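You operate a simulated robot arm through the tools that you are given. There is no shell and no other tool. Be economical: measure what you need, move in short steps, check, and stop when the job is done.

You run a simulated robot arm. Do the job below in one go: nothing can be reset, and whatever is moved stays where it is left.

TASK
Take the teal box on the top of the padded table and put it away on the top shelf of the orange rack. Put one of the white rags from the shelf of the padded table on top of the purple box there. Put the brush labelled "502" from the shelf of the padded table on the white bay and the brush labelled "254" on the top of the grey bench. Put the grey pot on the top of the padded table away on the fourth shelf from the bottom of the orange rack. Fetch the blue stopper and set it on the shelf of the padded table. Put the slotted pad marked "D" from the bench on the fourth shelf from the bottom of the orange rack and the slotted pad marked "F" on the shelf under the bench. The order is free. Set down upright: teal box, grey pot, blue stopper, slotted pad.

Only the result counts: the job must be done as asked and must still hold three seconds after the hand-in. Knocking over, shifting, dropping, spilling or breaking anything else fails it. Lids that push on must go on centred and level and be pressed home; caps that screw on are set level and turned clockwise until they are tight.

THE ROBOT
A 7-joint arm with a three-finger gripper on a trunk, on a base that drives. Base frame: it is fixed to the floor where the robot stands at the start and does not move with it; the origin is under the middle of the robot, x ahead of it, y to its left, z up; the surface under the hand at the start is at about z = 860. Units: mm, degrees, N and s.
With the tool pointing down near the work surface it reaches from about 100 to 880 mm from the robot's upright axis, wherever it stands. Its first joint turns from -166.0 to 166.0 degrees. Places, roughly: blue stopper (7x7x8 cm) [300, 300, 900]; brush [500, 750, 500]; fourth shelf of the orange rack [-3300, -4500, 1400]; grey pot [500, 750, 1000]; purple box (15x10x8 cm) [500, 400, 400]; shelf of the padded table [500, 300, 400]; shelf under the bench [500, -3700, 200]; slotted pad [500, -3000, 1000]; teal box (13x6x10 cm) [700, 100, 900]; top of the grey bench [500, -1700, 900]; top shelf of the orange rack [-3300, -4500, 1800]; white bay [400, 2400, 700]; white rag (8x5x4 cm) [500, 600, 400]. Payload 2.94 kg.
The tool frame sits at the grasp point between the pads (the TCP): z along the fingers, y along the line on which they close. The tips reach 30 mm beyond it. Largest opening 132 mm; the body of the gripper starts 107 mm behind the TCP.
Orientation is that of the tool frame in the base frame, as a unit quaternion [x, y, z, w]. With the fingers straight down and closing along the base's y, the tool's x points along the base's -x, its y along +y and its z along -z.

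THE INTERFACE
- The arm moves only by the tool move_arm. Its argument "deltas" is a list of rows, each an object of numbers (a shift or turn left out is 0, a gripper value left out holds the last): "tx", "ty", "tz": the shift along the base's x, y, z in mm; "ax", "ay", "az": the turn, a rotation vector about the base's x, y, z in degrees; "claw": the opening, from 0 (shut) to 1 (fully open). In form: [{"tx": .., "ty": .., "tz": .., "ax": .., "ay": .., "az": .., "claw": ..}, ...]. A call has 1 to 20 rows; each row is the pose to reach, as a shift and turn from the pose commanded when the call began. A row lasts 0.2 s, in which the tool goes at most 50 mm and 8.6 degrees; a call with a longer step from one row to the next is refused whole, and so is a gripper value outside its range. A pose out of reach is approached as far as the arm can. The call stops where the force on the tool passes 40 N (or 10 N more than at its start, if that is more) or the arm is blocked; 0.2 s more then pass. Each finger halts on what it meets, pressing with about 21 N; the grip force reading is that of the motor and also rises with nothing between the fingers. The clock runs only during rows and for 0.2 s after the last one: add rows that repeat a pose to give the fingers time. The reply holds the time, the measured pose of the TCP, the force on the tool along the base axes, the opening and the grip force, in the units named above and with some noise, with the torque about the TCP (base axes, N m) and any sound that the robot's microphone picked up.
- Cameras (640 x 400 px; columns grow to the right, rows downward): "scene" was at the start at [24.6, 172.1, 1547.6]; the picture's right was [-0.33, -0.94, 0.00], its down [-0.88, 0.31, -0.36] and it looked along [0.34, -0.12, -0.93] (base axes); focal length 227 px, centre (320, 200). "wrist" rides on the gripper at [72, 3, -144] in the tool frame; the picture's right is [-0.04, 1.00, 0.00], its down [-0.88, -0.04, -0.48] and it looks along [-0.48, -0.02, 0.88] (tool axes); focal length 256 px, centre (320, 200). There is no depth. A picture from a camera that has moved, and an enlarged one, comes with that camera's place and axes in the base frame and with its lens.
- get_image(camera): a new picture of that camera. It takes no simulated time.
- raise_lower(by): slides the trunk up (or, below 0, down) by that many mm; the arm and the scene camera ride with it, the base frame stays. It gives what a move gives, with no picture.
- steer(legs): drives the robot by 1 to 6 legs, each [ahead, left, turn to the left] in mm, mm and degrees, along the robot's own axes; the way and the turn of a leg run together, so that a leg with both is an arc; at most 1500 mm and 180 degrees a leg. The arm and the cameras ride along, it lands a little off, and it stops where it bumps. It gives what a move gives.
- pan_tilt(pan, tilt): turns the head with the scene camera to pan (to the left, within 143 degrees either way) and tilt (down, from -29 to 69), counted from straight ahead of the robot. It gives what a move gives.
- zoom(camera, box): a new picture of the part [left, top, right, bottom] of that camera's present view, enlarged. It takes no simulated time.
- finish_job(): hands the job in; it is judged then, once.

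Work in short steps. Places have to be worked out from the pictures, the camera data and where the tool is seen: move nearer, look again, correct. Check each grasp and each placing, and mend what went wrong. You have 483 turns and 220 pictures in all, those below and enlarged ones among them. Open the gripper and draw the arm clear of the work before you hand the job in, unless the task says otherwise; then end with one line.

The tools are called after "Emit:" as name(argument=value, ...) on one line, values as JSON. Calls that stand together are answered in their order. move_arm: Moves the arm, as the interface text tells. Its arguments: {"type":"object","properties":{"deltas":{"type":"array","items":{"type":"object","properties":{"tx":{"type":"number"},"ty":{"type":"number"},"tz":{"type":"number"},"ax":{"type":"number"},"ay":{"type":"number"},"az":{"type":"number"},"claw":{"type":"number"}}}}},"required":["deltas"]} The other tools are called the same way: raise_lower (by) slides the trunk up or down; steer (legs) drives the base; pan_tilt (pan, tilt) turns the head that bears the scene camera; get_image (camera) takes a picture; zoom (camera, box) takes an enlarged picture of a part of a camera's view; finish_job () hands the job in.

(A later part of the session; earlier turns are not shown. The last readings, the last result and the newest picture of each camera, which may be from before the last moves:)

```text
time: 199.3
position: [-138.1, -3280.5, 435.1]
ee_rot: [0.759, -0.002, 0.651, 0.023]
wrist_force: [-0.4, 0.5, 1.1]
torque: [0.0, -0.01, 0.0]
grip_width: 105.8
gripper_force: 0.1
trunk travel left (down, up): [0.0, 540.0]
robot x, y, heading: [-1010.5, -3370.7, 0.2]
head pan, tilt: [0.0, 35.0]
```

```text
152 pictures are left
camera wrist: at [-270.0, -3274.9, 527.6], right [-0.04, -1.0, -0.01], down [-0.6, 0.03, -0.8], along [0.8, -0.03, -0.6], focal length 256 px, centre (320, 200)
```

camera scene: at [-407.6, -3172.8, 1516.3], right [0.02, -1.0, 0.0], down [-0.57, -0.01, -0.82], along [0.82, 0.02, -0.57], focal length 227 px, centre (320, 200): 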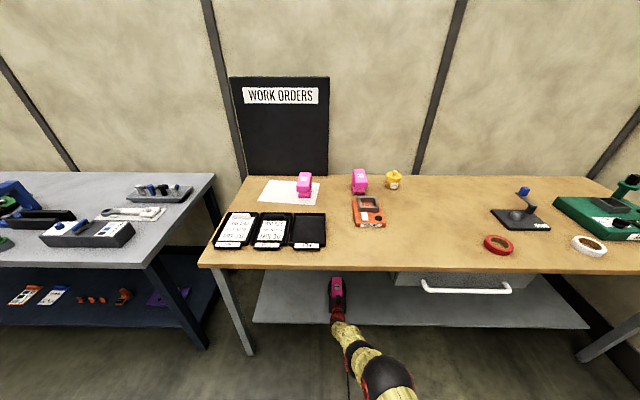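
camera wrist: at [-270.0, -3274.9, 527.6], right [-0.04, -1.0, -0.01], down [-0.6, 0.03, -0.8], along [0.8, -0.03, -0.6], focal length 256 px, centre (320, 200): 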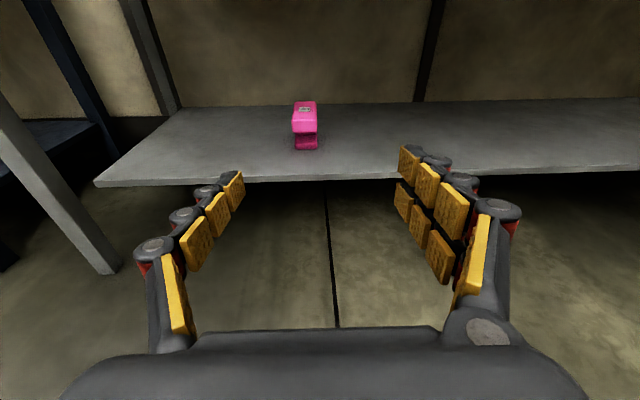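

F done. Next pad D (≈x 548–698, y≈-3353); the warmer stands in front of it, so I steepen the tool pitch. Raise the trunk and pitch down 24° more.

Emit:
raise_lower(by=400)

Emit:
raise_lower(by=140)

Emit:
move_arm(deltas=[{"tz": 20, "ay": 4}, {"tz": 40, "ay": 8}, {"tz": 60, "ay": 12}, {"tz": 80, "ay": 16}, {"tz": 90, "ay": 20}, {"tz": 90, "ay": 24}, {"tz": 90, "ay": 24}])

Emit:
steer(legs=[[0, -75, 0], [300, 0, 0]])

Emit:
get_image(camera="wrist")

```text
time: 203.1
position: [-137.6, -3278.5, 835.4]
ee_rot: [0.758, -0.002, 0.652, 0.023]
wrist_force: [-0.4, -0.2, -0.1]
torque: [0.01, -0.01, 0.01]
grip_width: 105.5
gripper_force: 0.1
trunk travel left (down, up): [-400.0, 140.0]
robot x, y, heading: [-1007.9, -3370.8, 0.4]
head pan, tilt: [0.0, 35.0]
```

```text
time: 204.8
position: [-137.1, -3279.2, 974.3]
ee_rot: [0.759, -0.003, 0.651, 0.024]
wrist_force: [0.3, -0.1, 0.1]
torque: [0.01, 0.0, -0.03]
grip_width: 105.5
gripper_force: 0.1
trunk travel left (down, up): [-540.0, 0.0]
robot x, y, heading: [-1011.8, -3369.1, 0.3]
head pan, tilt: [0.0, 35.0]
```

```text
time: 206.4
position: [-138.3, -3280.4, 1064.8]
ee_rot: [0.878, 0.003, 0.478, 0.023]
wrist_force: [1.0, -0.6, 0.0]
torque: [-0.01, -0.02, -0.03]
grip_width: 105.5
gripper_force: 0.1
trunk travel left (down, up): [-540.0, 0.0]
robot x, y, heading: [-1014.4, -3369.4, 0.2]
head pan, tilt: [0.0, 35.0]
```

```text
time: 209.1
position: [157.3, -3349.8, 1064.6]
ee_rot: [0.878, 0.004, 0.478, 0.023]
wrist_force: [0.8, 0.2, -0.3]
torque: [-0.02, 0.0, -0.01]
grip_width: 105.6
gripper_force: 0.0
trunk travel left (down, up): [-540.0, 0.0]
robot x, y, heading: [-712.6, -3446.7, 0.5]
head pan, tilt: [0.0, 35.0]
```

```text
151 pictures are left
camera wrist: at [74.9, -3345.9, 1201.9], right [-0.04, -1.0, 0.01], down [-0.88, 0.03, -0.48], along [0.48, -0.02, -0.88], focal length 256 px, centre (320, 200)
```

wrist: 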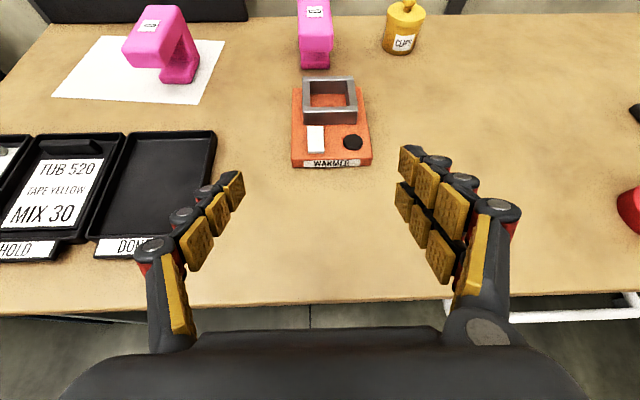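

D is straight ahead (y≈-3356). I drive 300 mm closer and check.

Emit:
steer(legs=[[320, -8, 0]])

Emit:
get_image(camera="wrist")

```text
time: 211.2
position: [479.5, -3351.1, 1065.3]
ee_rot: [0.878, 0.006, 0.479, 0.022]
wrist_force: [1.5, 0.5, -1.0]
torque: [-0.01, -0.01, 0.02]
grip_width: 105.6
gripper_force: 0.1
trunk travel left (down, up): [-540.0, 0.0]
robot x, y, heading: [-389.7, -3447.5, 0.8]
head pan, tilt: [0.0, 35.0]
```

```text
150 pictures are left
camera wrist: at [397.3, -3347.3, 1201.9], right [-0.03, -1.0, 0.01], down [-0.88, 0.03, -0.48], along [0.48, -0.02, -0.88], focal length 256 px, centre (320, 200)
```

wrist: 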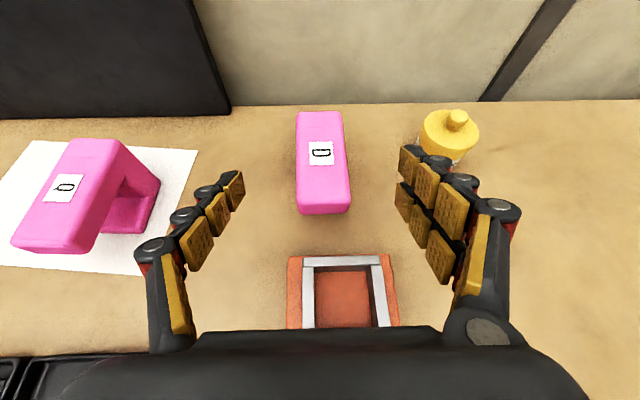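

D cap x 544–675, y≈-3356. Drive 138 mm, then lower to z≈930 and close.

Emit:
steer(legs=[[138, -7, 0]])

Emit:
move_arm(deltas=[{"tz": -30}, {"tz": -60}, {"tz": -90}, {"tz": -110}, {"tz": -125}, {"tz": -135}])

Emit:
get_image(camera="wrist")

```text
time: 212.5
position: [621.6, -3363.3, 1063.2]
ee_rot: [0.878, 0.004, 0.478, 0.023]
wrist_force: [0.1, -0.5, -1.0]
torque: [-0.01, -0.01, -0.01]
grip_width: 105.6
gripper_force: 0.1
trunk travel left (down, up): [-540.0, 0.0]
robot x, y, heading: [-252.8, -3451.0, 0.5]
head pan, tilt: [0.0, 35.0]
```

```text
time: 213.9
position: [618.4, -3360.3, 931.2]
ee_rot: [0.877, 0.004, 0.479, 0.023]
wrist_force: [0.7, -0.1, -0.5]
torque: [0.0, 0.07, 0.0]
grip_width: 105.6
gripper_force: 0.0
trunk travel left (down, up): [-540.0, 0.0]
robot x, y, heading: [-252.8, -3458.5, 0.3]
head pan, tilt: [0.0, 35.0]
```

```text
149 pictures are left
camera wrist: at [537.0, -3356.1, 1069.1], right [-0.04, -1.0, 0.01], down [-0.87, 0.03, -0.48], along [0.48, -0.03, -0.88], focal length 256 px, centre (320, 200)
```

wrist: 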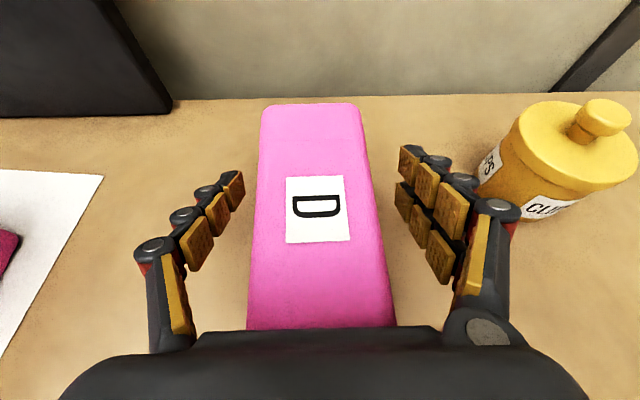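

Centred. Close and lift.

Emit:
move_arm(deltas=[{"claw": 0.4}, {"claw": 0.4}, {"claw": 0.4}, {"claw": 0.4}, {"claw": 0.4}])

Emit:
move_arm(deltas=[{"tz": 5}, {"tz": 25}, {"tz": 60}, {"tz": 100}, {"tz": 140}])

Emit:
get_image(camera="wrist")

```text
time: 215.1
position: [620.4, -3360.5, 932.5]
ee_rot: [0.878, 0.004, 0.479, 0.023]
wrist_force: [0.0, 1.5, 1.3]
torque: [0.15, -0.06, 0.0]
grip_width: 61.9
gripper_force: 21.1
trunk travel left (down, up): [-540.0, 0.0]
robot x, y, heading: [-252.1, -3455.8, 0.4]
head pan, tilt: [0.0, 35.0]
```

```text
time: 216.3
position: [618.0, -3358.8, 1073.3]
ee_rot: [0.878, 0.003, 0.479, 0.024]
wrist_force: [-0.9, 0.0, -1.1]
torque: [0.0, -0.14, 0.03]
grip_width: 61.9
gripper_force: 20.7
trunk travel left (down, up): [-540.0, 0.0]
robot x, y, heading: [-254.4, -3455.2, 0.5]
head pan, tilt: [0.0, 35.0]
```

```text
148 pictures are left
camera wrist: at [534.7, -3355.6, 1210.1], right [-0.04, -1.0, 0.01], down [-0.88, 0.03, -0.48], along [0.48, -0.03, -0.88], focal length 256 px, centre (320, 200)
```

wrist: 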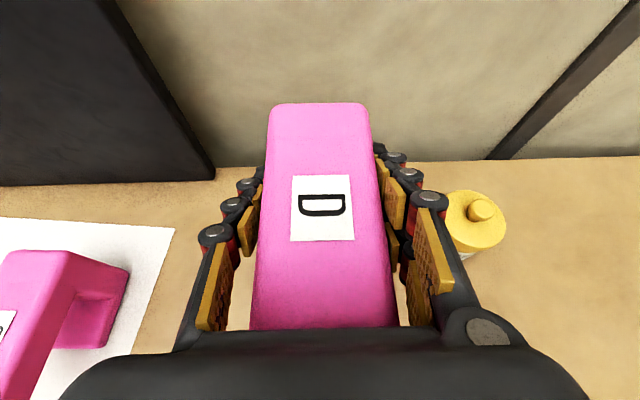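

D held. Back off, then turn toward the racks to survey them.

Emit:
steer(legs=[[-850, 0, 0], [0, 0, -90]])

Emit:
pan_tilt(pan=-50, tilt=15)

Emit:
get_image(camera="scene")

```text
time: 224.2
position: [-897.0, -4312.3, 1073.2]
ee_rot: [0.665, -0.574, 0.345, 0.331]
wrist_force: [2.1, -0.5, 0.0]
torque: [-0.01, 0.05, -0.08]
grip_width: 60.8
gripper_force: 21.0
trunk travel left (down, up): [-540.0, 0.0]
robot x, y, heading: [-1108.6, -3461.2, -82.2]
head pan, tilt: [0.0, 35.0]
stopped in leg 2: the force on the tool passed its limit at 75 N (the readings are from after the stop); the commanded pose is now the measured one
```

```text
time: 225.4
position: [-897.1, -4312.3, 1072.3]
ee_rot: [0.666, -0.573, 0.344, 0.331]
wrist_force: [3.1, 0.7, -0.3]
torque: [0.01, 0.07, -0.15]
grip_width: 61.0
gripper_force: 20.8
trunk travel left (down, up): [-540.0, 0.0]
robot x, y, heading: [-1111.3, -3462.0, -82.0]
head pan, tilt: [-50.0, 15.0]
```

```text
147 pictures are left
camera scene: at [-987.4, -3476.0, 2088.2], right [-0.74, 0.67, 0.0], down [0.17, 0.19, -0.97], along [-0.65, -0.72, -0.26], focal length 227 px, centre (320, 200)
```

scene: 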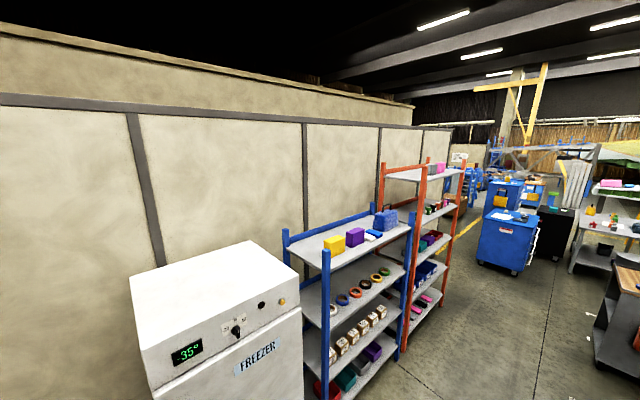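

The held pad bumped the freezer. I turn back slightly and check the grip and the freezer.

Emit:
steer(legs=[[0, 0, 12], [-200, 0, 0]])

Emit:
get_image(camera="wrist")

Emit:
pan_tilt(pan=-25, tilt=30)

Emit:
get_image(camera="scene")

```text
time: 227.8
position: [-793.9, -4055.5, 1072.4]
ee_rot: [0.721, -0.5, 0.379, 0.293]
wrist_force: [0.7, 0.5, -0.7]
torque: [-0.02, 0.01, -0.01]
grip_width: 61.1
gripper_force: 20.6
trunk travel left (down, up): [-540.0, 0.0]
robot x, y, heading: [-1178.2, -3271.7, -70.1]
head pan, tilt: [-50.0, 15.0]
```

```text
146 pictures are left
camera wrist: at [-819.4, -3978.4, 1211.3], right [-0.95, -0.31, 0.01], down [-0.27, 0.83, -0.48], along [0.14, -0.46, -0.88], focal length 256 px, centre (320, 200)
```

wrist: 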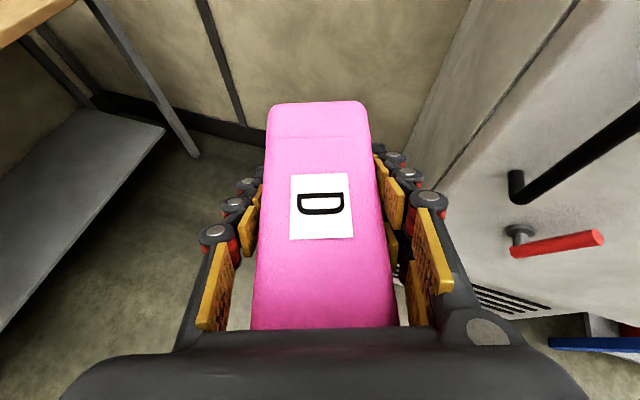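

```text
time: 228.6
position: [-794.2, -4057.1, 1072.0]
ee_rot: [0.722, -0.501, 0.377, 0.292]
wrist_force: [-0.4, -0.6, -1.0]
torque: [0.0, 0.02, 0.0]
grip_width: 61.1
gripper_force: 20.8
trunk travel left (down, up): [-540.0, 0.0]
robot x, y, heading: [-1181.7, -3268.8, -70.2]
head pan, tilt: [-25.0, 30.0]
```

```text
145 pictures are left
camera scene: at [-1017.8, -3267.4, 2064.1], right [-1.0, 0.09, 0.0], down [0.05, 0.5, -0.87], along [-0.08, -0.86, -0.5], focal length 227 px, centre (320, 200)
```

scene: 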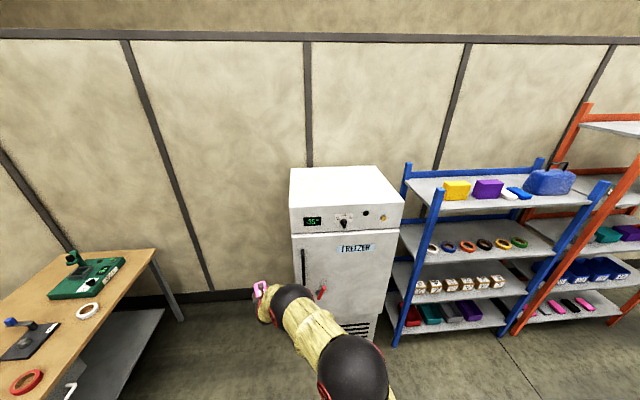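

Grip and freezer are fine. I raise and retract the arm for the rack work.

Emit:
move_arm(deltas=[{"tx": -10, "ty": 20, "tz": 42}, {"tx": -20, "ty": 40, "tz": 84}, {"tx": -30, "ty": 60, "tz": 126}, {"tx": -40, "ty": 80, "tz": 168}, {"tx": -50, "ty": 100, "tz": 210}, {"tx": -60, "ty": 120, "tz": 252}, {"tx": -70, "ty": 140, "tz": 294}, {"tx": -80, "ty": 160, "tz": 336}, {"tx": -90, "ty": 180, "tz": 378}, {"tx": -100, "ty": 200, "tz": 420}, {"tx": -100, "ty": 200, "tz": 440}])

```text
time: 231.0
position: [-896.2, -3859.2, 1510.2]
ee_rot: [0.722, -0.5, 0.378, 0.292]
wrist_force: [1.6, 0.0, -0.7]
torque: [-0.01, 0.03, -0.01]
grip_width: 61.1
gripper_force: 20.7
trunk travel left (down, up): [-540.0, 0.0]
robot x, y, heading: [-1181.9, -3268.1, -70.3]
head pan, tilt: [-25.0, 30.0]
```

Now turn to face the racks (-y) and slide along the aisle to the orange rack.

Emit:
steer(legs=[[0, 0, -20], [50, -1000, 0], [0, -1100, 0]])

Emit:
pan_tilt(pan=0, tilt=25)

Emit:
get_image(camera="scene")

```text
time: 242.6
position: [-3217.3, -3987.1, 1511.7]
ee_rot: [0.629, -0.613, 0.324, 0.351]
wrist_force: [-0.8, -0.3, -0.5]
torque: [0.02, 0.03, 0.01]
grip_width: 60.9
gripper_force: 21.0
trunk travel left (down, up): [-540.0, 0.0]
robot x, y, heading: [-3294.8, -3339.7, -89.4]
head pan, tilt: [-25.0, 30.0]
```

```text
time: 243.5
position: [-3218.0, -3986.9, 1512.2]
ee_rot: [0.629, -0.613, 0.325, 0.351]
wrist_force: [-0.4, 0.0, -1.0]
torque: [0.0, -0.01, 0.01]
grip_width: 60.9
gripper_force: 20.8
trunk travel left (down, up): [-540.0, 0.0]
robot x, y, heading: [-3288.7, -3335.6, -89.4]
head pan, tilt: [0.0, 25.0]
```

```text
144 pictures are left
camera scene: at [-3101.4, -3398.4, 2072.1], right [-1.0, -0.01, 0.0], down [-0.01, 0.42, -0.91], along [0.01, -0.91, -0.42], focal length 227 px, centre (320, 200)
```

scene: 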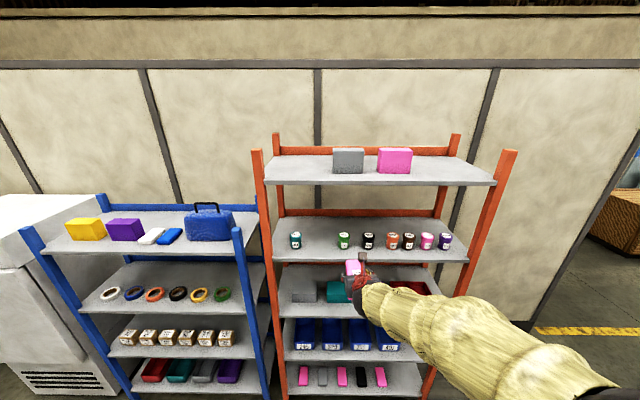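

Shelf 4 holds the jars; a gap lies between the teal and green jars around x≈-3101. I look closer with both cameras.

Emit:
zoom(camera="scene", box=[250, 120, 520, 310])

Emit:
get_image(camera="wrist")

```text
2.11 times, centred on (385, 215) of scene
camera zoom: at [-3101.4, -3398.4, 2072.1], right [-1.0, -0.01, 0.0], down [-0.01, 0.42, -0.91], along [0.01, -0.91, -0.42], focal length 477 px, centre (183, 168)
```

zoom: 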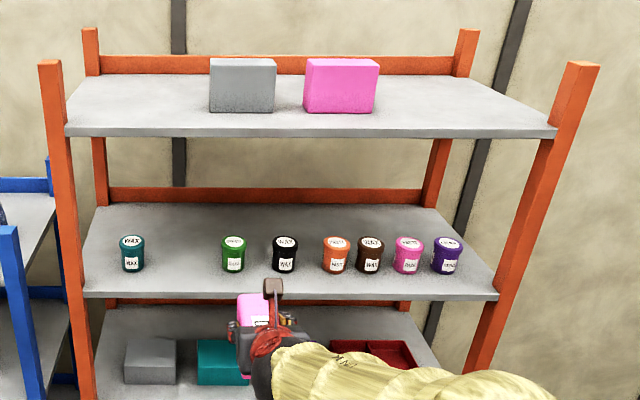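

```text
142 pictures are left
camera wrist: at [-3215.7, -3906.4, 1650.2], right [-1.0, 0.02, 0.01], down [0.01, 0.88, -0.48], along [-0.02, -0.48, -0.88], focal length 256 px, centre (320, 200)
```

wrist: 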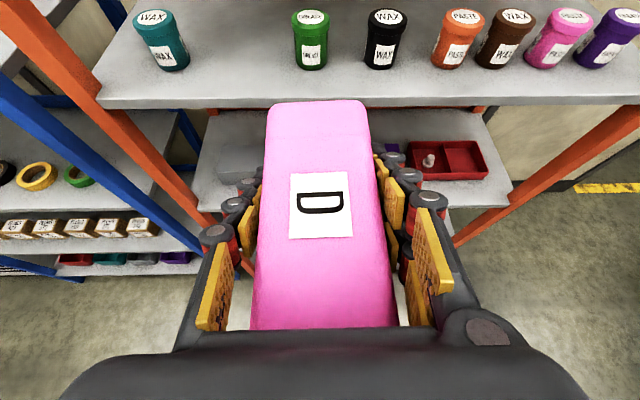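

I shift left 125 mm to line up with the teal/green gap, then check before entering.

Emit:
steer(legs=[[0, 125, 0], [180, 0, 0]])

Emit:
get_image(camera="wrist")

Emit:
get_image(camera="scene")

```text
time: 245.9
position: [-3086.7, -4168.0, 1512.1]
ee_rot: [0.629, -0.613, 0.324, 0.351]
wrist_force: [-0.4, -0.4, -0.1]
torque: [0.04, 0.0, 0.06]
grip_width: 60.9
gripper_force: 20.8
trunk travel left (down, up): [-540.0, 0.0]
robot x, y, heading: [-3163.9, -3518.2, -89.3]
head pan, tilt: [0.0, 25.0]
```

```text
141 pictures are left
camera wrist: at [-3085.5, -4086.6, 1649.3], right [-1.0, 0.02, 0.01], down [0.01, 0.88, -0.48], along [-0.02, -0.48, -0.88], focal length 256 px, centre (320, 200)
```

wrist: 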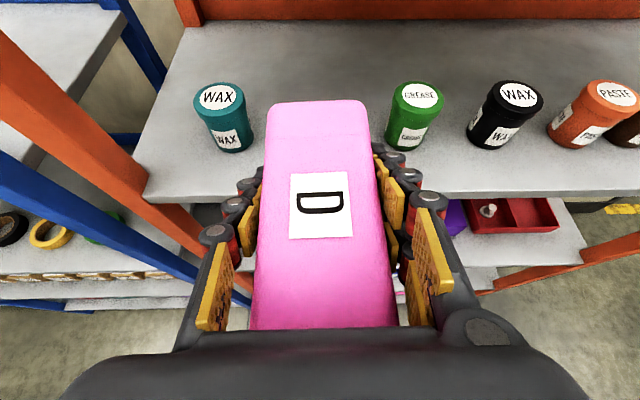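

```text
140 pictures are left
camera scene: at [-2971.1, -3579.1, 2072.0], right [-1.0, -0.01, 0.0], down [-0.01, 0.42, -0.91], along [0.01, -0.91, -0.42], focal length 227 px, centre (320, 200)
```

scene: 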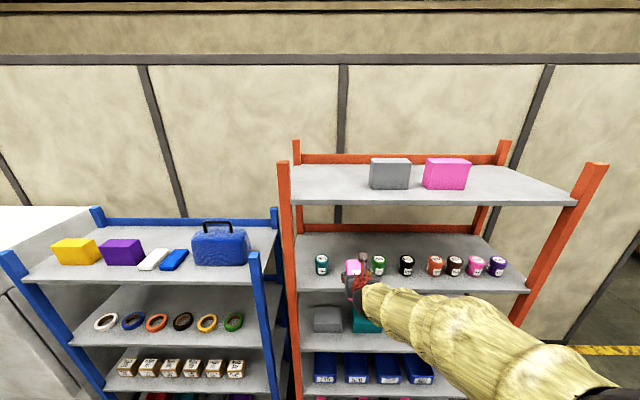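

Stereo gives shelf 4 surface z≈1375, front edge y≈-4243, depth ≈380; gap centre x≈-3092. I'll set the pad at the rear of the gap (leaving the front for the pot). Drive in.

Emit:
steer(legs=[[200, -7, 0]])

Emit:
get_image(camera="wrist")

Emit:
get_image(camera="scene")

```text
time: 247.5
position: [-3094.5, -4360.4, 1512.2]
ee_rot: [0.629, -0.614, 0.323, 0.351]
wrist_force: [-0.1, -0.4, -2.1]
torque: [0.0, 0.01, 0.04]
grip_width: 61.3
gripper_force: 20.7
trunk travel left (down, up): [-540.0, 0.0]
robot x, y, heading: [-3171.3, -3711.3, -89.2]
head pan, tilt: [0.0, 25.0]
```

```text
139 pictures are left
camera wrist: at [-3092.7, -4279.4, 1649.2], right [-1.0, 0.03, 0.01], down [0.02, 0.88, -0.48], along [-0.02, -0.48, -0.88], focal length 256 px, centre (320, 200)
```

wrist: 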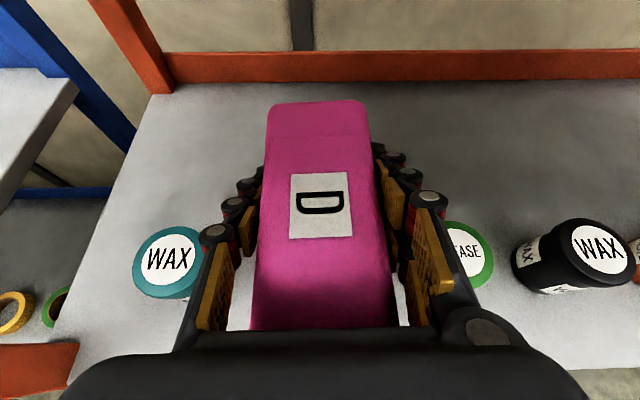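

```text
138 pictures are left
camera scene: at [-2976.0, -3772.4, 2072.0], right [-1.0, -0.01, 0.0], down [0.0, 0.42, -0.91], along [0.01, -0.91, -0.42], focal length 227 px, centre (320, 200)
```

scene: 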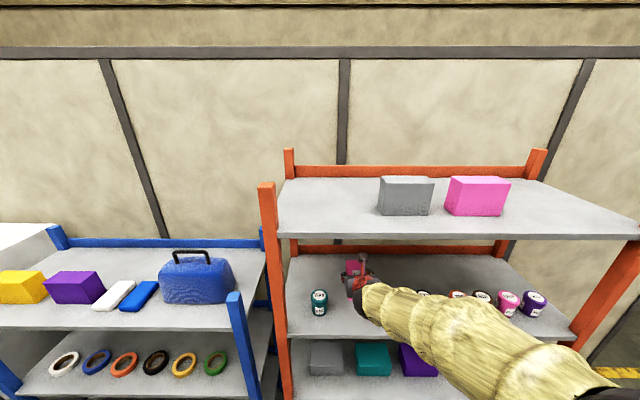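

Clear on both sides. Drive 115 mm further in, then lower.

Emit:
steer(legs=[[115, 0, 0]])

Emit:
move_arm(deltas=[{"tz": -15}, {"tz": -30}, {"tz": -42}, {"tz": -50}, {"tz": -54}, {"tz": -58}])

Emit:
get_image(camera="wrist")

```text
time: 248.7
position: [-3092.5, -4476.3, 1512.5]
ee_rot: [0.629, -0.613, 0.324, 0.351]
wrist_force: [0.6, -0.8, -0.5]
torque: [-0.03, -0.01, -0.04]
grip_width: 61.0
gripper_force: 20.9
trunk travel left (down, up): [-540.0, 0.0]
robot x, y, heading: [-3168.5, -3825.7, -89.5]
head pan, tilt: [0.0, 25.0]
```

```text
time: 250.1
position: [-3092.9, -4476.1, 1452.7]
ee_rot: [0.628, -0.614, 0.324, 0.352]
wrist_force: [0.4, -0.4, 0.1]
torque: [0.0, 0.01, 0.01]
grip_width: 60.9
gripper_force: 20.8
trunk travel left (down, up): [-540.0, 0.0]
robot x, y, heading: [-3169.8, -3827.7, -89.4]
head pan, tilt: [0.0, 25.0]
```

```text
137 pictures are left
camera wrist: at [-3090.4, -4394.0, 1590.4], right [-1.0, 0.02, 0.01], down [0.02, 0.88, -0.48], along [-0.02, -0.48, -0.88], focal length 256 px, centre (320, 200)
```

wrist: 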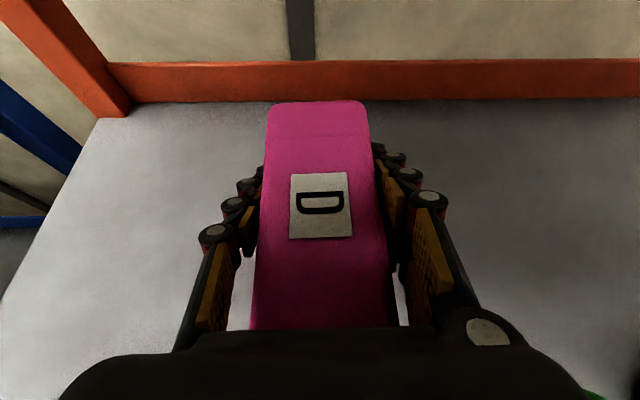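

Emit:
move_arm(deltas=[{"tz": -3}, {"tz": -6}, {"tz": -9}, {"tz": -12}, {"tz": -15}])

```text
time: 251.3
position: [-3091.9, -4475.1, 1443.3]
ee_rot: [0.627, -0.613, 0.325, 0.354]
wrist_force: [-1.4, -0.4, 15.2]
torque: [0.17, -0.35, 0.02]
grip_width: 61.0
gripper_force: 21.3
trunk travel left (down, up): [-540.0, 0.0]
robot x, y, heading: [-3164.6, -3823.9, -89.4]
head pan, tilt: [0.0, 25.0]
```

Touched down (15 N). Release, then lift slightly and pull out.

Emit:
move_arm(deltas=[{"claw": 0.5}, {"claw": 0.65}, {"claw": 0.65}, {"tz": 20}, {"tz": 45}, {"tz": 65}])

Emit:
get_image(camera="wrist")

```text
time: 252.7
position: [-3092.7, -4474.9, 1501.5]
ee_rot: [0.628, -0.615, 0.323, 0.351]
wrist_force: [0.1, 0.6, -0.2]
torque: [-0.01, -0.02, 0.03]
grip_width: 85.8
gripper_force: 0.1
trunk travel left (down, up): [-540.0, 0.0]
robot x, y, heading: [-3169.6, -3824.3, -89.6]
head pan, tilt: [0.0, 25.0]
```

```text
136 pictures are left
camera wrist: at [-3091.3, -4393.8, 1639.8], right [-1.0, 0.02, 0.01], down [0.02, 0.88, -0.48], along [-0.02, -0.48, -0.88], focal length 256 px, centre (320, 200)
```

wrist: 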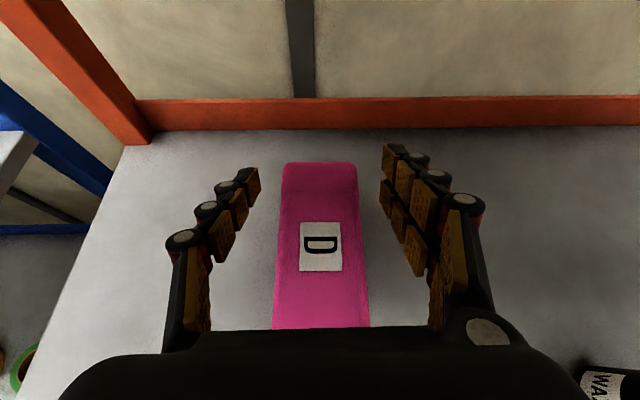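

Pad D placed on shelf 4. Back out, then test which pitch the arm can hold at top-shelf height (needed for the teal box).

Emit:
steer(legs=[[-490, 0, 0]])

Emit:
get_image(camera="scene")

Emit:
move_arm(deltas=[{"tz": 40}, {"tz": 80}, {"tz": 120}, {"tz": 160}, {"tz": 200}, {"tz": 240}, {"tz": 280}, {"tz": 320}, {"tz": 350}, {"tz": 350, "ax": 6}, {"tz": 350, "ax": 12}, {"tz": 350, "ax": 18}, {"tz": 350, "ax": 24}, {"tz": 350, "ax": 28}])

```text
time: 255.6
position: [-3097.6, -3983.9, 1502.6]
ee_rot: [0.629, -0.613, 0.324, 0.351]
wrist_force: [1.0, 0.4, 0.3]
torque: [-0.02, -0.01, -0.01]
grip_width: 85.8
gripper_force: 0.0
trunk travel left (down, up): [-540.0, 0.0]
robot x, y, heading: [-3173.1, -3332.3, -89.4]
head pan, tilt: [0.0, 25.0]
```

```text
135 pictures are left
camera scene: at [-2980.4, -3393.7, 2072.1], right [-1.0, -0.01, 0.0], down [-0.01, 0.42, -0.91], along [0.01, -0.91, -0.42], focal length 227 px, centre (320, 200)
```

scene: 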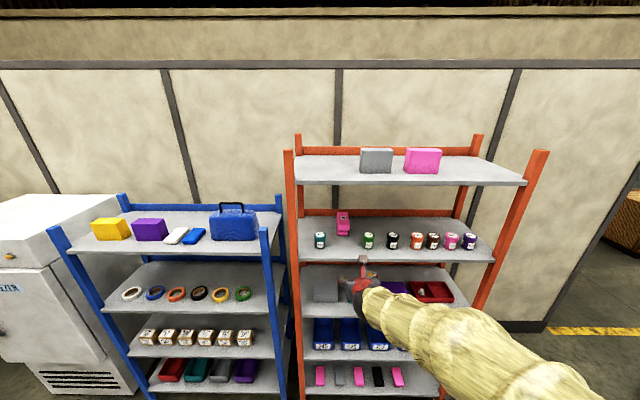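

```text
time: 258.6
position: [-3094.7, -3986.5, 1851.5]
ee_rot: [0.694, -0.675, 0.165, 0.188]
wrist_force: [-0.2, -0.4, 0.4]
torque: [0.03, 0.02, -0.03]
grip_width: 85.9
gripper_force: 0.1
trunk travel left (down, up): [-540.0, 0.0]
robot x, y, heading: [-3171.0, -3338.6, -89.1]
head pan, tilt: [0.0, 25.0]
```

61° down works at z 1851. Try vertical as well.

Emit:
move_arm(deltas=[{"ax": 6}, {"ax": 12}, {"ax": 18}, {"ax": 24}, {"ax": 29}])

```text
time: 259.8
position: [-3081.5, -3955.6, 1789.9]
ee_rot: [0.716, -0.698, -0.006, 0.008]
wrist_force: [-0.8, 0.0, 0.0]
torque: [-0.09, -0.1, 0.01]
grip_width: 85.9
gripper_force: 0.0
out of reach, approached as far as the arm can: row 1, 2, 3, 4, 5
trunk travel left (down, up): [-540.0, 0.0]
robot x, y, heading: [-3171.8, -3333.5, -89.4]
head pan, tilt: [0.0, 25.0]
```

Vertical tops out near 1790, so I'll carry the teal box at 60°. Now travel back to the padded table, restoring the 61° pitch on the way.

Emit:
move_arm(deltas=[{"ax": -6}, {"ax": -12}, {"ax": -18}, {"ax": -24}, {"ax": -29}])

Emit:
steer(legs=[[0, 1500, 0], [0, 750, 0], [0, 0, 89.4], [0, 1500, 0], [0, 1500, 0], [0, 500, 0]])

Emit:
pan_tilt(pan=-10, tilt=45)

Emit:
get_image(camera="scene")

```text
time: 261.0
position: [-3082.1, -3956.2, 1787.6]
ee_rot: [0.696, -0.673, 0.167, 0.189]
wrist_force: [0.3, 0.2, 0.7]
torque: [-0.02, 0.0, -0.01]
grip_width: 86.0
gripper_force: 0.0
trunk travel left (down, up): [-540.0, 0.0]
robot x, y, heading: [-3174.8, -3334.3, -89.2]
head pan, tilt: [0.0, 25.0]
```

```text
time: 292.4
position: [-303.5, 217.7, 1788.0]
ee_rot: [0.968, 0.001, 0.251, 0.02]
wrist_force: [-0.3, 0.1, 0.2]
torque: [-0.06, -0.02, -0.01]
grip_width: 85.7
gripper_force: 0.0
trunk travel left (down, up): [-540.0, 0.0]
robot x, y, heading: [-927.0, 144.0, -1.1]
head pan, tilt: [0.0, 25.0]
```

```text
time: 293.2
position: [-303.0, 217.0, 1787.9]
ee_rot: [0.968, -0.001, 0.251, 0.02]
wrist_force: [-0.8, -0.2, 0.1]
torque: [0.0, 0.04, 0.0]
grip_width: 85.8
gripper_force: 0.1
trunk travel left (down, up): [-540.0, 0.0]
robot x, y, heading: [-927.6, 145.8, -1.1]
head pan, tilt: [-10.0, 45.0]
```

```text
134 pictures are left
camera scene: at [-872.3, 321.3, 2041.5], right [-0.19, -0.98, 0.0], down [-0.69, 0.14, -0.71], along [0.69, -0.14, -0.71], focal length 227 px, centre (320, 200)
```

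scene: 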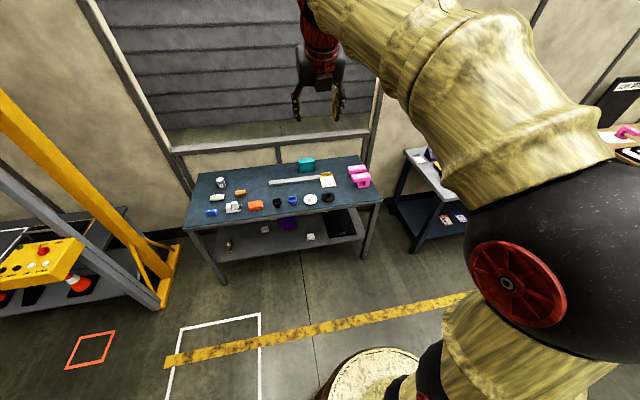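

Now lower the trunk and yaw the tool -90° so that the fingers close along x.

Emit:
raise_lower(by=-400)

Emit:
move_arm(deltas=[{"tz": -15, "az": -8}, {"tz": -30, "az": -16}, {"tz": -45, "az": -24}, {"tz": -60, "az": -32}, {"tz": -75, "az": -40}, {"tz": -90, "az": -48}, {"tz": -100, "az": -56}, {"tz": -100, "az": -64}, {"tz": -100, "az": -72}, {"tz": -100, "az": -80}, {"tz": -100, "az": -88}, {"tz": -100, "az": -88}])

Emit:
get_image(camera="wrist")

```text
time: 297.0
position: [-304.2, 217.2, 1387.0]
ee_rot: [0.968, -0.001, 0.251, 0.019]
wrist_force: [0.1, -0.4, -0.1]
torque: [0.0, 0.0, 0.01]
grip_width: 85.8
gripper_force: 0.1
trunk travel left (down, up): [-140.0, 400.0]
robot x, y, heading: [-927.7, 140.4, -1.2]
head pan, tilt: [-10.0, 45.0]
```

```text
time: 299.6
position: [-302.7, 217.2, 1288.4]
ee_rot: [0.695, -0.674, 0.166, 0.189]
wrist_force: [0.3, -0.3, -0.7]
torque: [0.03, 0.03, 0.0]
grip_width: 85.6
gripper_force: 0.1
trunk travel left (down, up): [-140.0, 400.0]
robot x, y, heading: [-926.7, 144.6, -1.2]
head pan, tilt: [-10.0, 45.0]
```

```text
133 pictures are left
camera wrist: at [-301.6, 222.9, 1447.7], right [-1.0, 0.01, 0.02], down [0.01, 1.0, -0.01], along [-0.02, -0.01, -1.0], focal length 256 px, centre (320, 200)
```

wrist: 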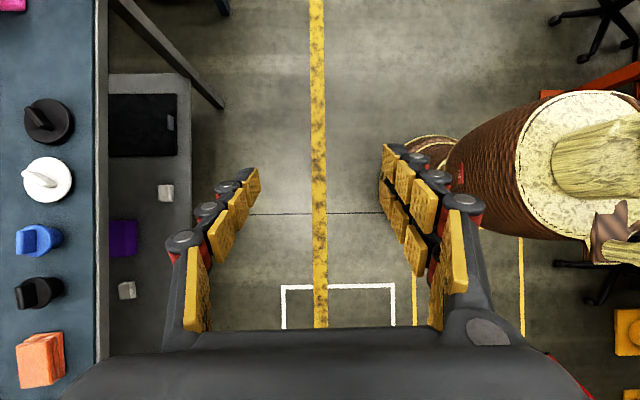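

The orientation works and the camera looks straight down. Drive forward over the table, then extend.

Emit:
steer(legs=[[790, 0, 1.2]])

Emit:
move_arm(deltas=[{"tx": 30, "ty": -10, "tz": -20}, {"tx": 60, "ty": -20, "tz": -40}, {"tx": 90, "ty": -20, "tz": -60}, {"tx": 120, "ty": -20, "tz": -80}, {"tx": 150, "ty": -20, "tz": -100}, {"tx": 165, "ty": -20, "tz": -110}])

Emit:
get_image(camera="wrist")

```text
time: 303.9
position: [486.4, 222.1, 1287.3]
ee_rot: [0.702, -0.666, 0.168, 0.187]
wrist_force: [-0.2, 1.0, 0.2]
torque: [0.01, -0.01, 0.01]
grip_width: 85.6
gripper_force: 0.1
trunk travel left (down, up): [-140.0, 400.0]
robot x, y, heading: [-138.5, 138.6, 0.2]
head pan, tilt: [-10.0, 45.0]
```

```text
time: 305.3
position: [650.3, 201.6, 1178.0]
ee_rot: [0.703, -0.665, 0.168, 0.187]
wrist_force: [-0.3, 0.8, -1.3]
torque: [0.04, 0.01, 0.0]
grip_width: 85.6
gripper_force: 0.1
trunk travel left (down, up): [-140.0, 400.0]
robot x, y, heading: [-135.1, 137.3, 0.1]
head pan, tilt: [-10.0, 45.0]
```

```text
132 pictures are left
camera wrist: at [651.9, 208.4, 1337.8], right [-1.0, -0.01, 0.02], down [-0.01, 1.0, -0.01], along [-0.02, -0.01, -1.0], focal length 256 px, centre (320, 200)
```

wrist: 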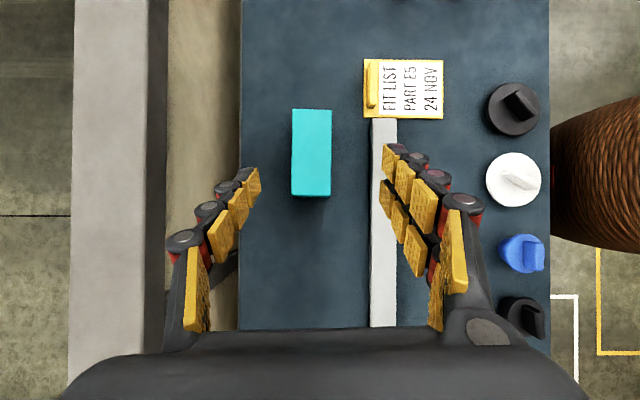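

Teal box centre ≈[656,133], long side along y. Move over it and descend to z≈930.

Emit:
move_arm(deltas=[{"tx": 3, "ty": -32, "tz": -20}, {"tx": 6, "ty": -64, "tz": -45}, {"tx": 6, "ty": -64, "tz": -90}, {"tx": 6, "ty": -64, "tz": -130}])

Emit:
get_image(camera="wrist")

```text
time: 306.3
position: [656.5, 138.9, 1046.0]
ee_rot: [0.703, -0.665, 0.169, 0.187]
wrist_force: [0.0, 0.2, -0.7]
torque: [-0.04, 0.0, -0.01]
grip_width: 85.9
gripper_force: 0.0
trunk travel left (down, up): [-140.0, 400.0]
robot x, y, heading: [-138.1, 142.1, 0.2]
head pan, tilt: [-10.0, 45.0]
```

```text
131 pictures are left
camera wrist: at [657.6, 145.7, 1205.6], right [-1.0, -0.01, 0.02], down [-0.01, 1.0, -0.01], along [-0.02, -0.01, -1.0], focal length 256 px, centre (320, 200)
```

wrist: 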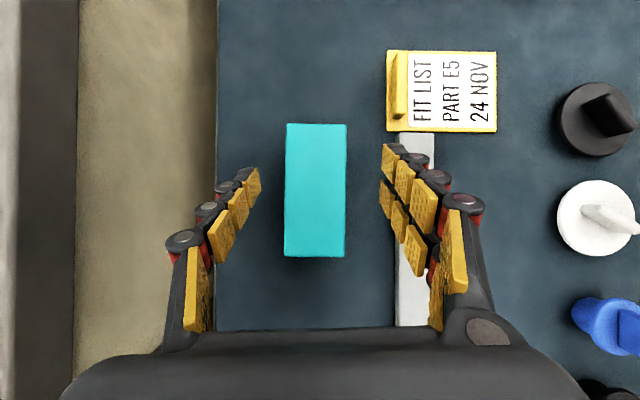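

Centred. Descend to z≈930 and close.

Emit:
move_arm(deltas=[{"tz": -40}, {"tz": -75}, {"tz": -100}, {"tz": -114}, {"tz": -114, "claw": 0.35}, {"tz": -114, "claw": 0.35}, {"tz": -114, "claw": 0.35}, {"tz": -114, "claw": 0.35}])

Emit:
get_image(camera="wrist")

```text
time: 308.1
position: [654.7, 136.5, 932.4]
ee_rot: [0.703, -0.665, 0.169, 0.186]
wrist_force: [2.4, -0.2, 3.6]
torque: [0.12, -0.45, -0.09]
grip_width: 61.7
gripper_force: 21.2
trunk travel left (down, up): [-140.0, 400.0]
robot x, y, heading: [-135.7, 135.0, -0.3]
head pan, tilt: [-10.0, 45.0]
```

```text
130 pictures are left
camera wrist: at [655.8, 144.5, 1092.6], right [-1.0, -0.01, 0.02], down [-0.01, 1.0, -0.01], along [-0.02, -0.01, -1.0], focal length 256 px, centre (320, 200)
```

wrist: 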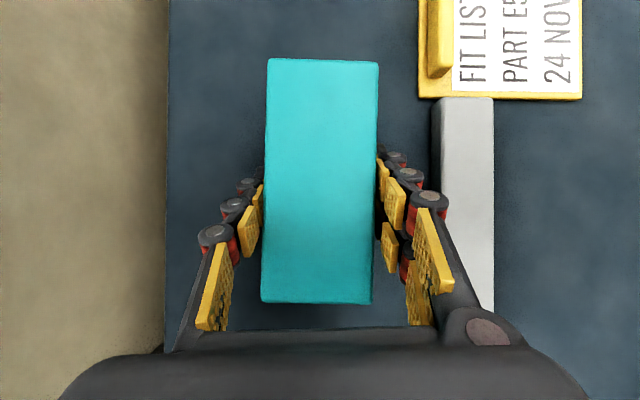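

Gripped at 61.7 mm. Lift straight up and check.

Emit:
move_arm(deltas=[{"tz": 8}, {"tz": 40}, {"tz": 85}, {"tz": 130}, {"tz": 175}, {"tz": 220}, {"tz": 260}])

Emit:
get_image(camera="wrist")

```text
time: 309.7
position: [657.0, 134.9, 1191.2]
ee_rot: [0.703, -0.666, 0.167, 0.187]
wrist_force: [0.2, 0.2, -3.0]
torque: [0.02, -0.01, 0.02]
grip_width: 59.6
gripper_force: 20.9
trunk travel left (down, up): [-140.0, 400.0]
robot x, y, heading: [-135.1, 139.6, 0.0]
head pan, tilt: [-10.0, 45.0]
```

```text
129 pictures are left
camera wrist: at [658.7, 142.5, 1351.1], right [-1.0, -0.01, 0.02], down [-0.01, 1.0, -0.01], along [-0.02, -0.01, -1.0], focal length 256 px, centre (320, 200)
```

wrist: 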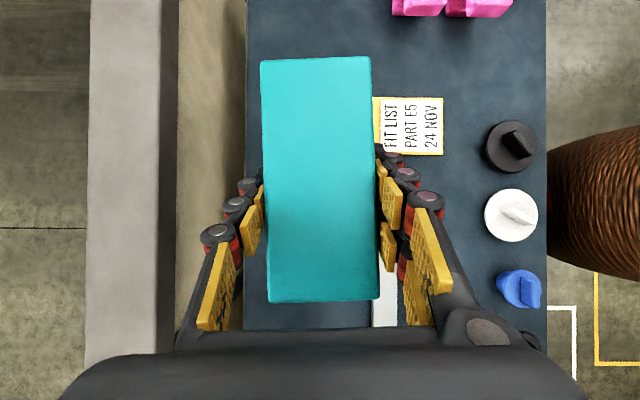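

Held firmly. Back off, retract the arm and yaw the tool back to forward.

Emit:
steer(legs=[[-790, 0, 0]])

Emit:
move_arm(deltas=[{"tx": -15, "az": 8}, {"tx": -30, "az": 16}, {"tx": -45, "az": 24}, {"tx": -60, "az": 32}, {"tx": -75, "az": 40}, {"tx": -90, "az": 48}, {"tx": -105, "az": 56}, {"tx": -120, "az": 64}, {"tx": -135, "az": 72}, {"tx": -150, "az": 80}, {"tx": -150, "ty": 10, "az": 88}])

Emit:
raise_lower(by=400)

```text
time: 314.0
position: [-145.9, 138.2, 1191.9]
ee_rot: [0.706, -0.663, 0.169, 0.186]
wrist_force: [0.0, -0.9, -3.7]
torque: [0.0, -0.02, 0.01]
grip_width: 59.9
gripper_force: 20.7
trunk travel left (down, up): [-140.0, 400.0]
robot x, y, heading: [-939.4, 133.1, 0.5]
head pan, tilt: [-10.0, 45.0]
```

```text
time: 316.4
position: [-297.9, 152.2, 1169.9]
ee_rot: [0.968, -0.003, 0.251, 0.023]
wrist_force: [0.8, -0.1, -2.1]
torque: [0.0, 0.13, -0.01]
grip_width: 59.8
gripper_force: 20.5
out of reach, approached as far as the arm can: row 11
trunk travel left (down, up): [-140.0, 400.0]
robot x, y, heading: [-939.8, 137.3, 0.4]
head pan, tilt: [-10.0, 45.0]
```

```text
time: 320.2
position: [-298.4, 152.6, 1571.7]
ee_rot: [0.968, -0.005, 0.25, 0.024]
wrist_force: [0.1, -0.4, -4.1]
torque: [0.0, 0.06, -0.02]
grip_width: 59.5
gripper_force: 20.8
trunk travel left (down, up): [-540.0, 0.0]
robot x, y, heading: [-939.2, 133.3, 0.2]
head pan, tilt: [-10.0, 45.0]
```

Drive to the orange rack again.

Emit:
steer(legs=[[0, -1500, 0], [0, -1500, 0], [0, -470, 0], [0, 0, -90], [0, -1500, 0], [0, -600, 0]])

Emit:
move_arm(deltas=[{"tz": 45}, {"tz": 90}, {"tz": 135}, {"tz": 180}, {"tz": 225}, {"tz": 270}, {"tz": 310}])

Emit:
pan_tilt(pan=0, tilt=20)

Emit:
get_image(camera="scene")

Emit:
get_image(camera="wrist")

```text
time: 350.8
position: [-3081.4, -4008.9, 1571.7]
ee_rot: [0.697, -0.672, 0.165, 0.19]
wrist_force: [-0.6, 0.7, -2.8]
torque: [-0.01, -0.04, 0.04]
grip_width: 59.9
gripper_force: 20.9
trunk travel left (down, up): [-540.0, 0.0]
robot x, y, heading: [-3123.3, -3371.0, -86.9]
head pan, tilt: [-10.0, 45.0]
```

```text
time: 352.4
position: [-3055.3, -3996.9, 1851.6]
ee_rot: [0.693, -0.675, 0.164, 0.192]
wrist_force: [0.0, 0.4, -3.0]
torque: [0.0, -0.01, 0.03]
grip_width: 59.7
gripper_force: 20.9
out of reach, approached as far as the arm can: row 3, 4, 5, 6, 7
trunk travel left (down, up): [-540.0, 0.0]
robot x, y, heading: [-3127.9, -3371.0, -86.6]
head pan, tilt: [-10.0, 45.0]
```

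```text
time: 353.3
position: [-3055.8, -3998.0, 1851.0]
ee_rot: [0.693, -0.675, 0.164, 0.192]
wrist_force: [0.0, 0.5, -3.7]
torque: [0.02, 0.0, 0.02]
grip_width: 59.6
gripper_force: 21.4
trunk travel left (down, up): [-540.0, 0.0]
robot x, y, heading: [-3124.3, -3368.3, -86.7]
head pan, tilt: [0.0, 20.0]
```

```text
128 pictures are left
camera scene: at [-2931.5, -3423.1, 2080.1], right [-1.0, -0.05, 0.0], down [-0.02, 0.34, -0.94], along [0.05, -0.94, -0.34], focal length 227 px, centre (320, 200)
```

scene: 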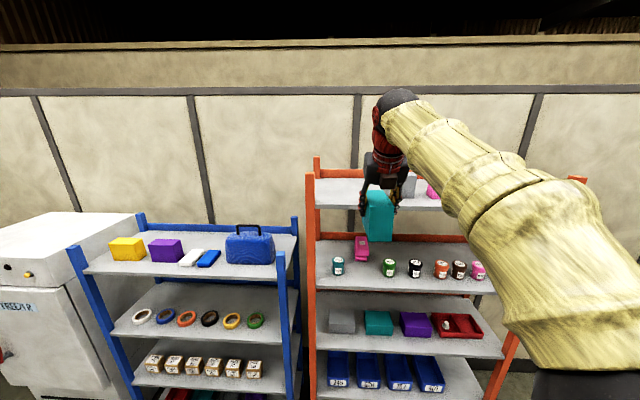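

```text
127 pictures are left
camera wrist: at [-3052.9, -3990.9, 2010.1], right [-1.0, 0.02, 0.02], down [0.02, 1.0, -0.02], along [-0.02, -0.01, -1.0], focal length 256 px, centre (320, 200)
```

wrist: 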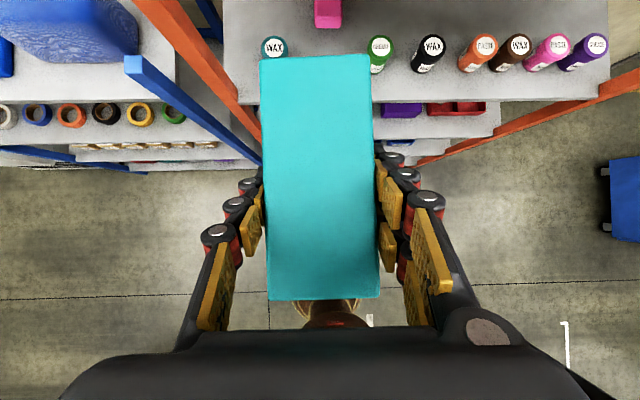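

The box bottom is at ≈1779, shelf ≈1765. I want more margin: retract the reach and try to go higher.

Emit:
move_arm(deltas=[{"ty": 30}, {"ty": 60}, {"ty": 90}, {"ty": 110, "tz": 20}, {"ty": 110, "tz": 40}, {"ty": 110, "tz": 60}])

```text
time: 354.7
position: [-3054.9, -3888.1, 1909.7]
ee_rot: [0.697, -0.671, 0.166, 0.191]
wrist_force: [0.5, 0.3, -2.8]
torque: [0.02, -0.02, -0.03]
grip_width: 59.8
gripper_force: 20.9
trunk travel left (down, up): [-540.0, 0.0]
robot x, y, heading: [-3125.4, -3367.2, -86.6]
head pan, tilt: [0.0, 20.0]
```

Now z 1910 at shorter reach. Drive 400 mm forward above the top shelf and look.

Emit:
steer(legs=[[300, 0, 0]])

Emit:
get_image(camera="wrist")

Emit:
get_image(camera="scene")

```text
time: 356.7
position: [-3034.6, -4188.1, 1907.5]
ee_rot: [0.699, -0.669, 0.166, 0.189]
wrist_force: [0.1, -1.0, -3.8]
torque: [0.07, -0.01, -0.01]
grip_width: 59.6
gripper_force: 21.0
trunk travel left (down, up): [-540.0, 0.0]
robot x, y, heading: [-3112.5, -3665.2, -86.2]
head pan, tilt: [0.0, 20.0]
```

```text
126 pictures are left
camera wrist: at [-3032.3, -4182.1, 2068.2], right [-1.0, 0.01, 0.02], down [0.01, 1.0, -0.01], along [-0.02, -0.01, -1.0], focal length 256 px, centre (320, 200)
```

wrist: 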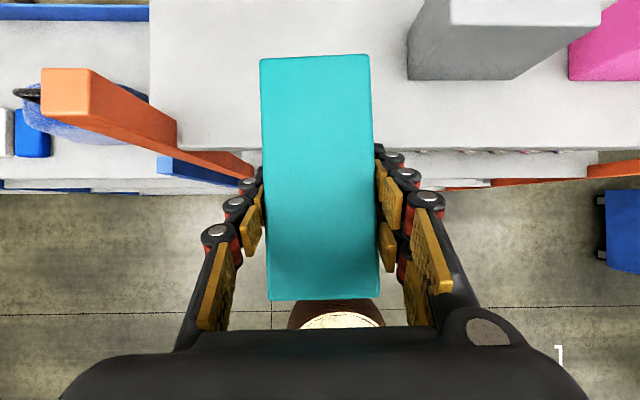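

```text
125 pictures are left
camera scene: at [-2913.9, -3721.4, 2080.1], right [-1.0, -0.06, 0.0], down [-0.02, 0.34, -0.94], along [0.06, -0.94, -0.34], focal length 227 px, centre (320, 200)
```

scene: 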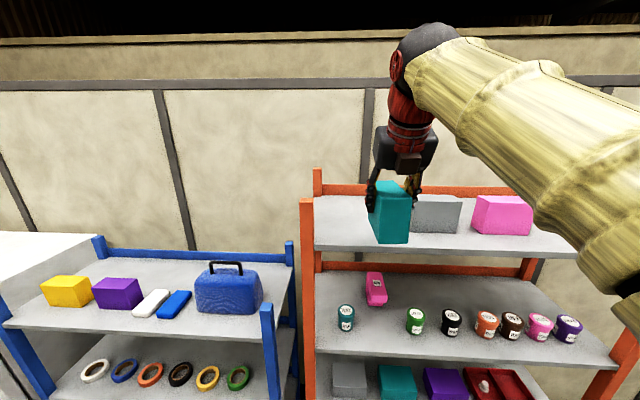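

Shelf edge y≈-4247; grey box starts at x≈-3142. Drive 150 mm more so the box sits at y≈-4338.

Emit:
steer(legs=[[150, 0, 0]])

Emit:
move_arm(deltas=[{"tz": -15}, {"tz": -30}, {"tz": -40}, {"tz": -48}, {"tz": -54}])

Emit:
get_image(camera="wrist")

```text
time: 358.1
position: [-3024.2, -4339.5, 1907.7]
ee_rot: [0.7, -0.669, 0.165, 0.188]
wrist_force: [0.5, -1.5, -3.9]
torque: [0.1, 0.0, -0.01]
grip_width: 59.4
gripper_force: 20.6
trunk travel left (down, up): [-540.0, 0.0]
robot x, y, heading: [-3101.6, -3816.5, -86.4]
head pan, tilt: [0.0, 20.0]
```

```text
time: 359.3
position: [-3023.7, -4336.6, 1855.9]
ee_rot: [0.7, -0.669, 0.166, 0.188]
wrist_force: [0.1, -0.4, -3.8]
torque: [0.06, 0.0, 0.01]
grip_width: 59.2
gripper_force: 20.9
trunk travel left (down, up): [-540.0, 0.0]
robot x, y, heading: [-3098.4, -3816.5, -86.4]
head pan, tilt: [0.0, 20.0]
```

```text
124 pictures are left
camera wrist: at [-3021.6, -4330.8, 2015.2], right [-1.0, 0.0, 0.02], down [0.0, 1.0, -0.01], along [-0.02, -0.01, -1.0], focal length 256 px, centre (320, 200)
```

wrist: 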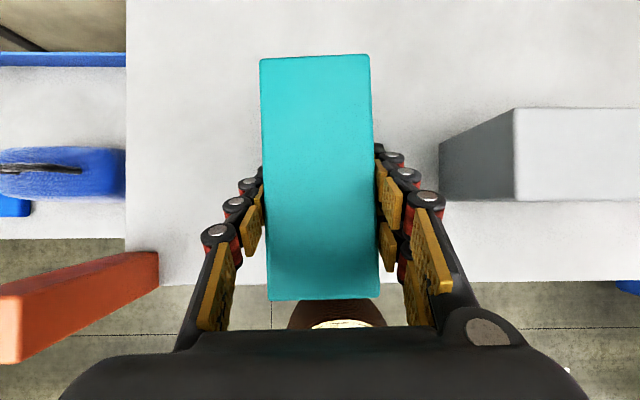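

Still fully over the shelf with 25 mm margin; I extend 25 mm deeper and lower gently.

Emit:
move_arm(deltas=[{"ty": -13}, {"ty": -25}, {"ty": -25, "tz": -4}, {"ty": -25, "tz": -8}, {"ty": -25, "tz": -11}, {"ty": -25, "tz": -14}])

```text
time: 360.7
position: [-3024.2, -4362.7, 1840.4]
ee_rot: [0.7, -0.669, 0.166, 0.188]
wrist_force: [-0.8, 0.2, -3.7]
torque: [0.04, 0.01, 0.0]
grip_width: 59.6
gripper_force: 20.9
trunk travel left (down, up): [-540.0, 0.0]
robot x, y, heading: [-3098.0, -3819.6, -86.4]
head pan, tilt: [0.0, 20.0]
```

Emit:
move_arm(deltas=[{"tz": -3}, {"tz": -6}, {"tz": -9}, {"tz": -12}, {"tz": -15}])

```text
time: 361.9
position: [-3026.0, -4360.1, 1827.0]
ee_rot: [0.699, -0.669, 0.166, 0.19]
wrist_force: [-3.8, 1.0, 16.5]
torque: [-0.2, -0.31, -0.22]
grip_width: 59.9
gripper_force: 21.3
trunk travel left (down, up): [-540.0, 0.0]
robot x, y, heading: [-3100.1, -3817.0, -86.5]
head pan, tilt: [0.0, 20.0]
```

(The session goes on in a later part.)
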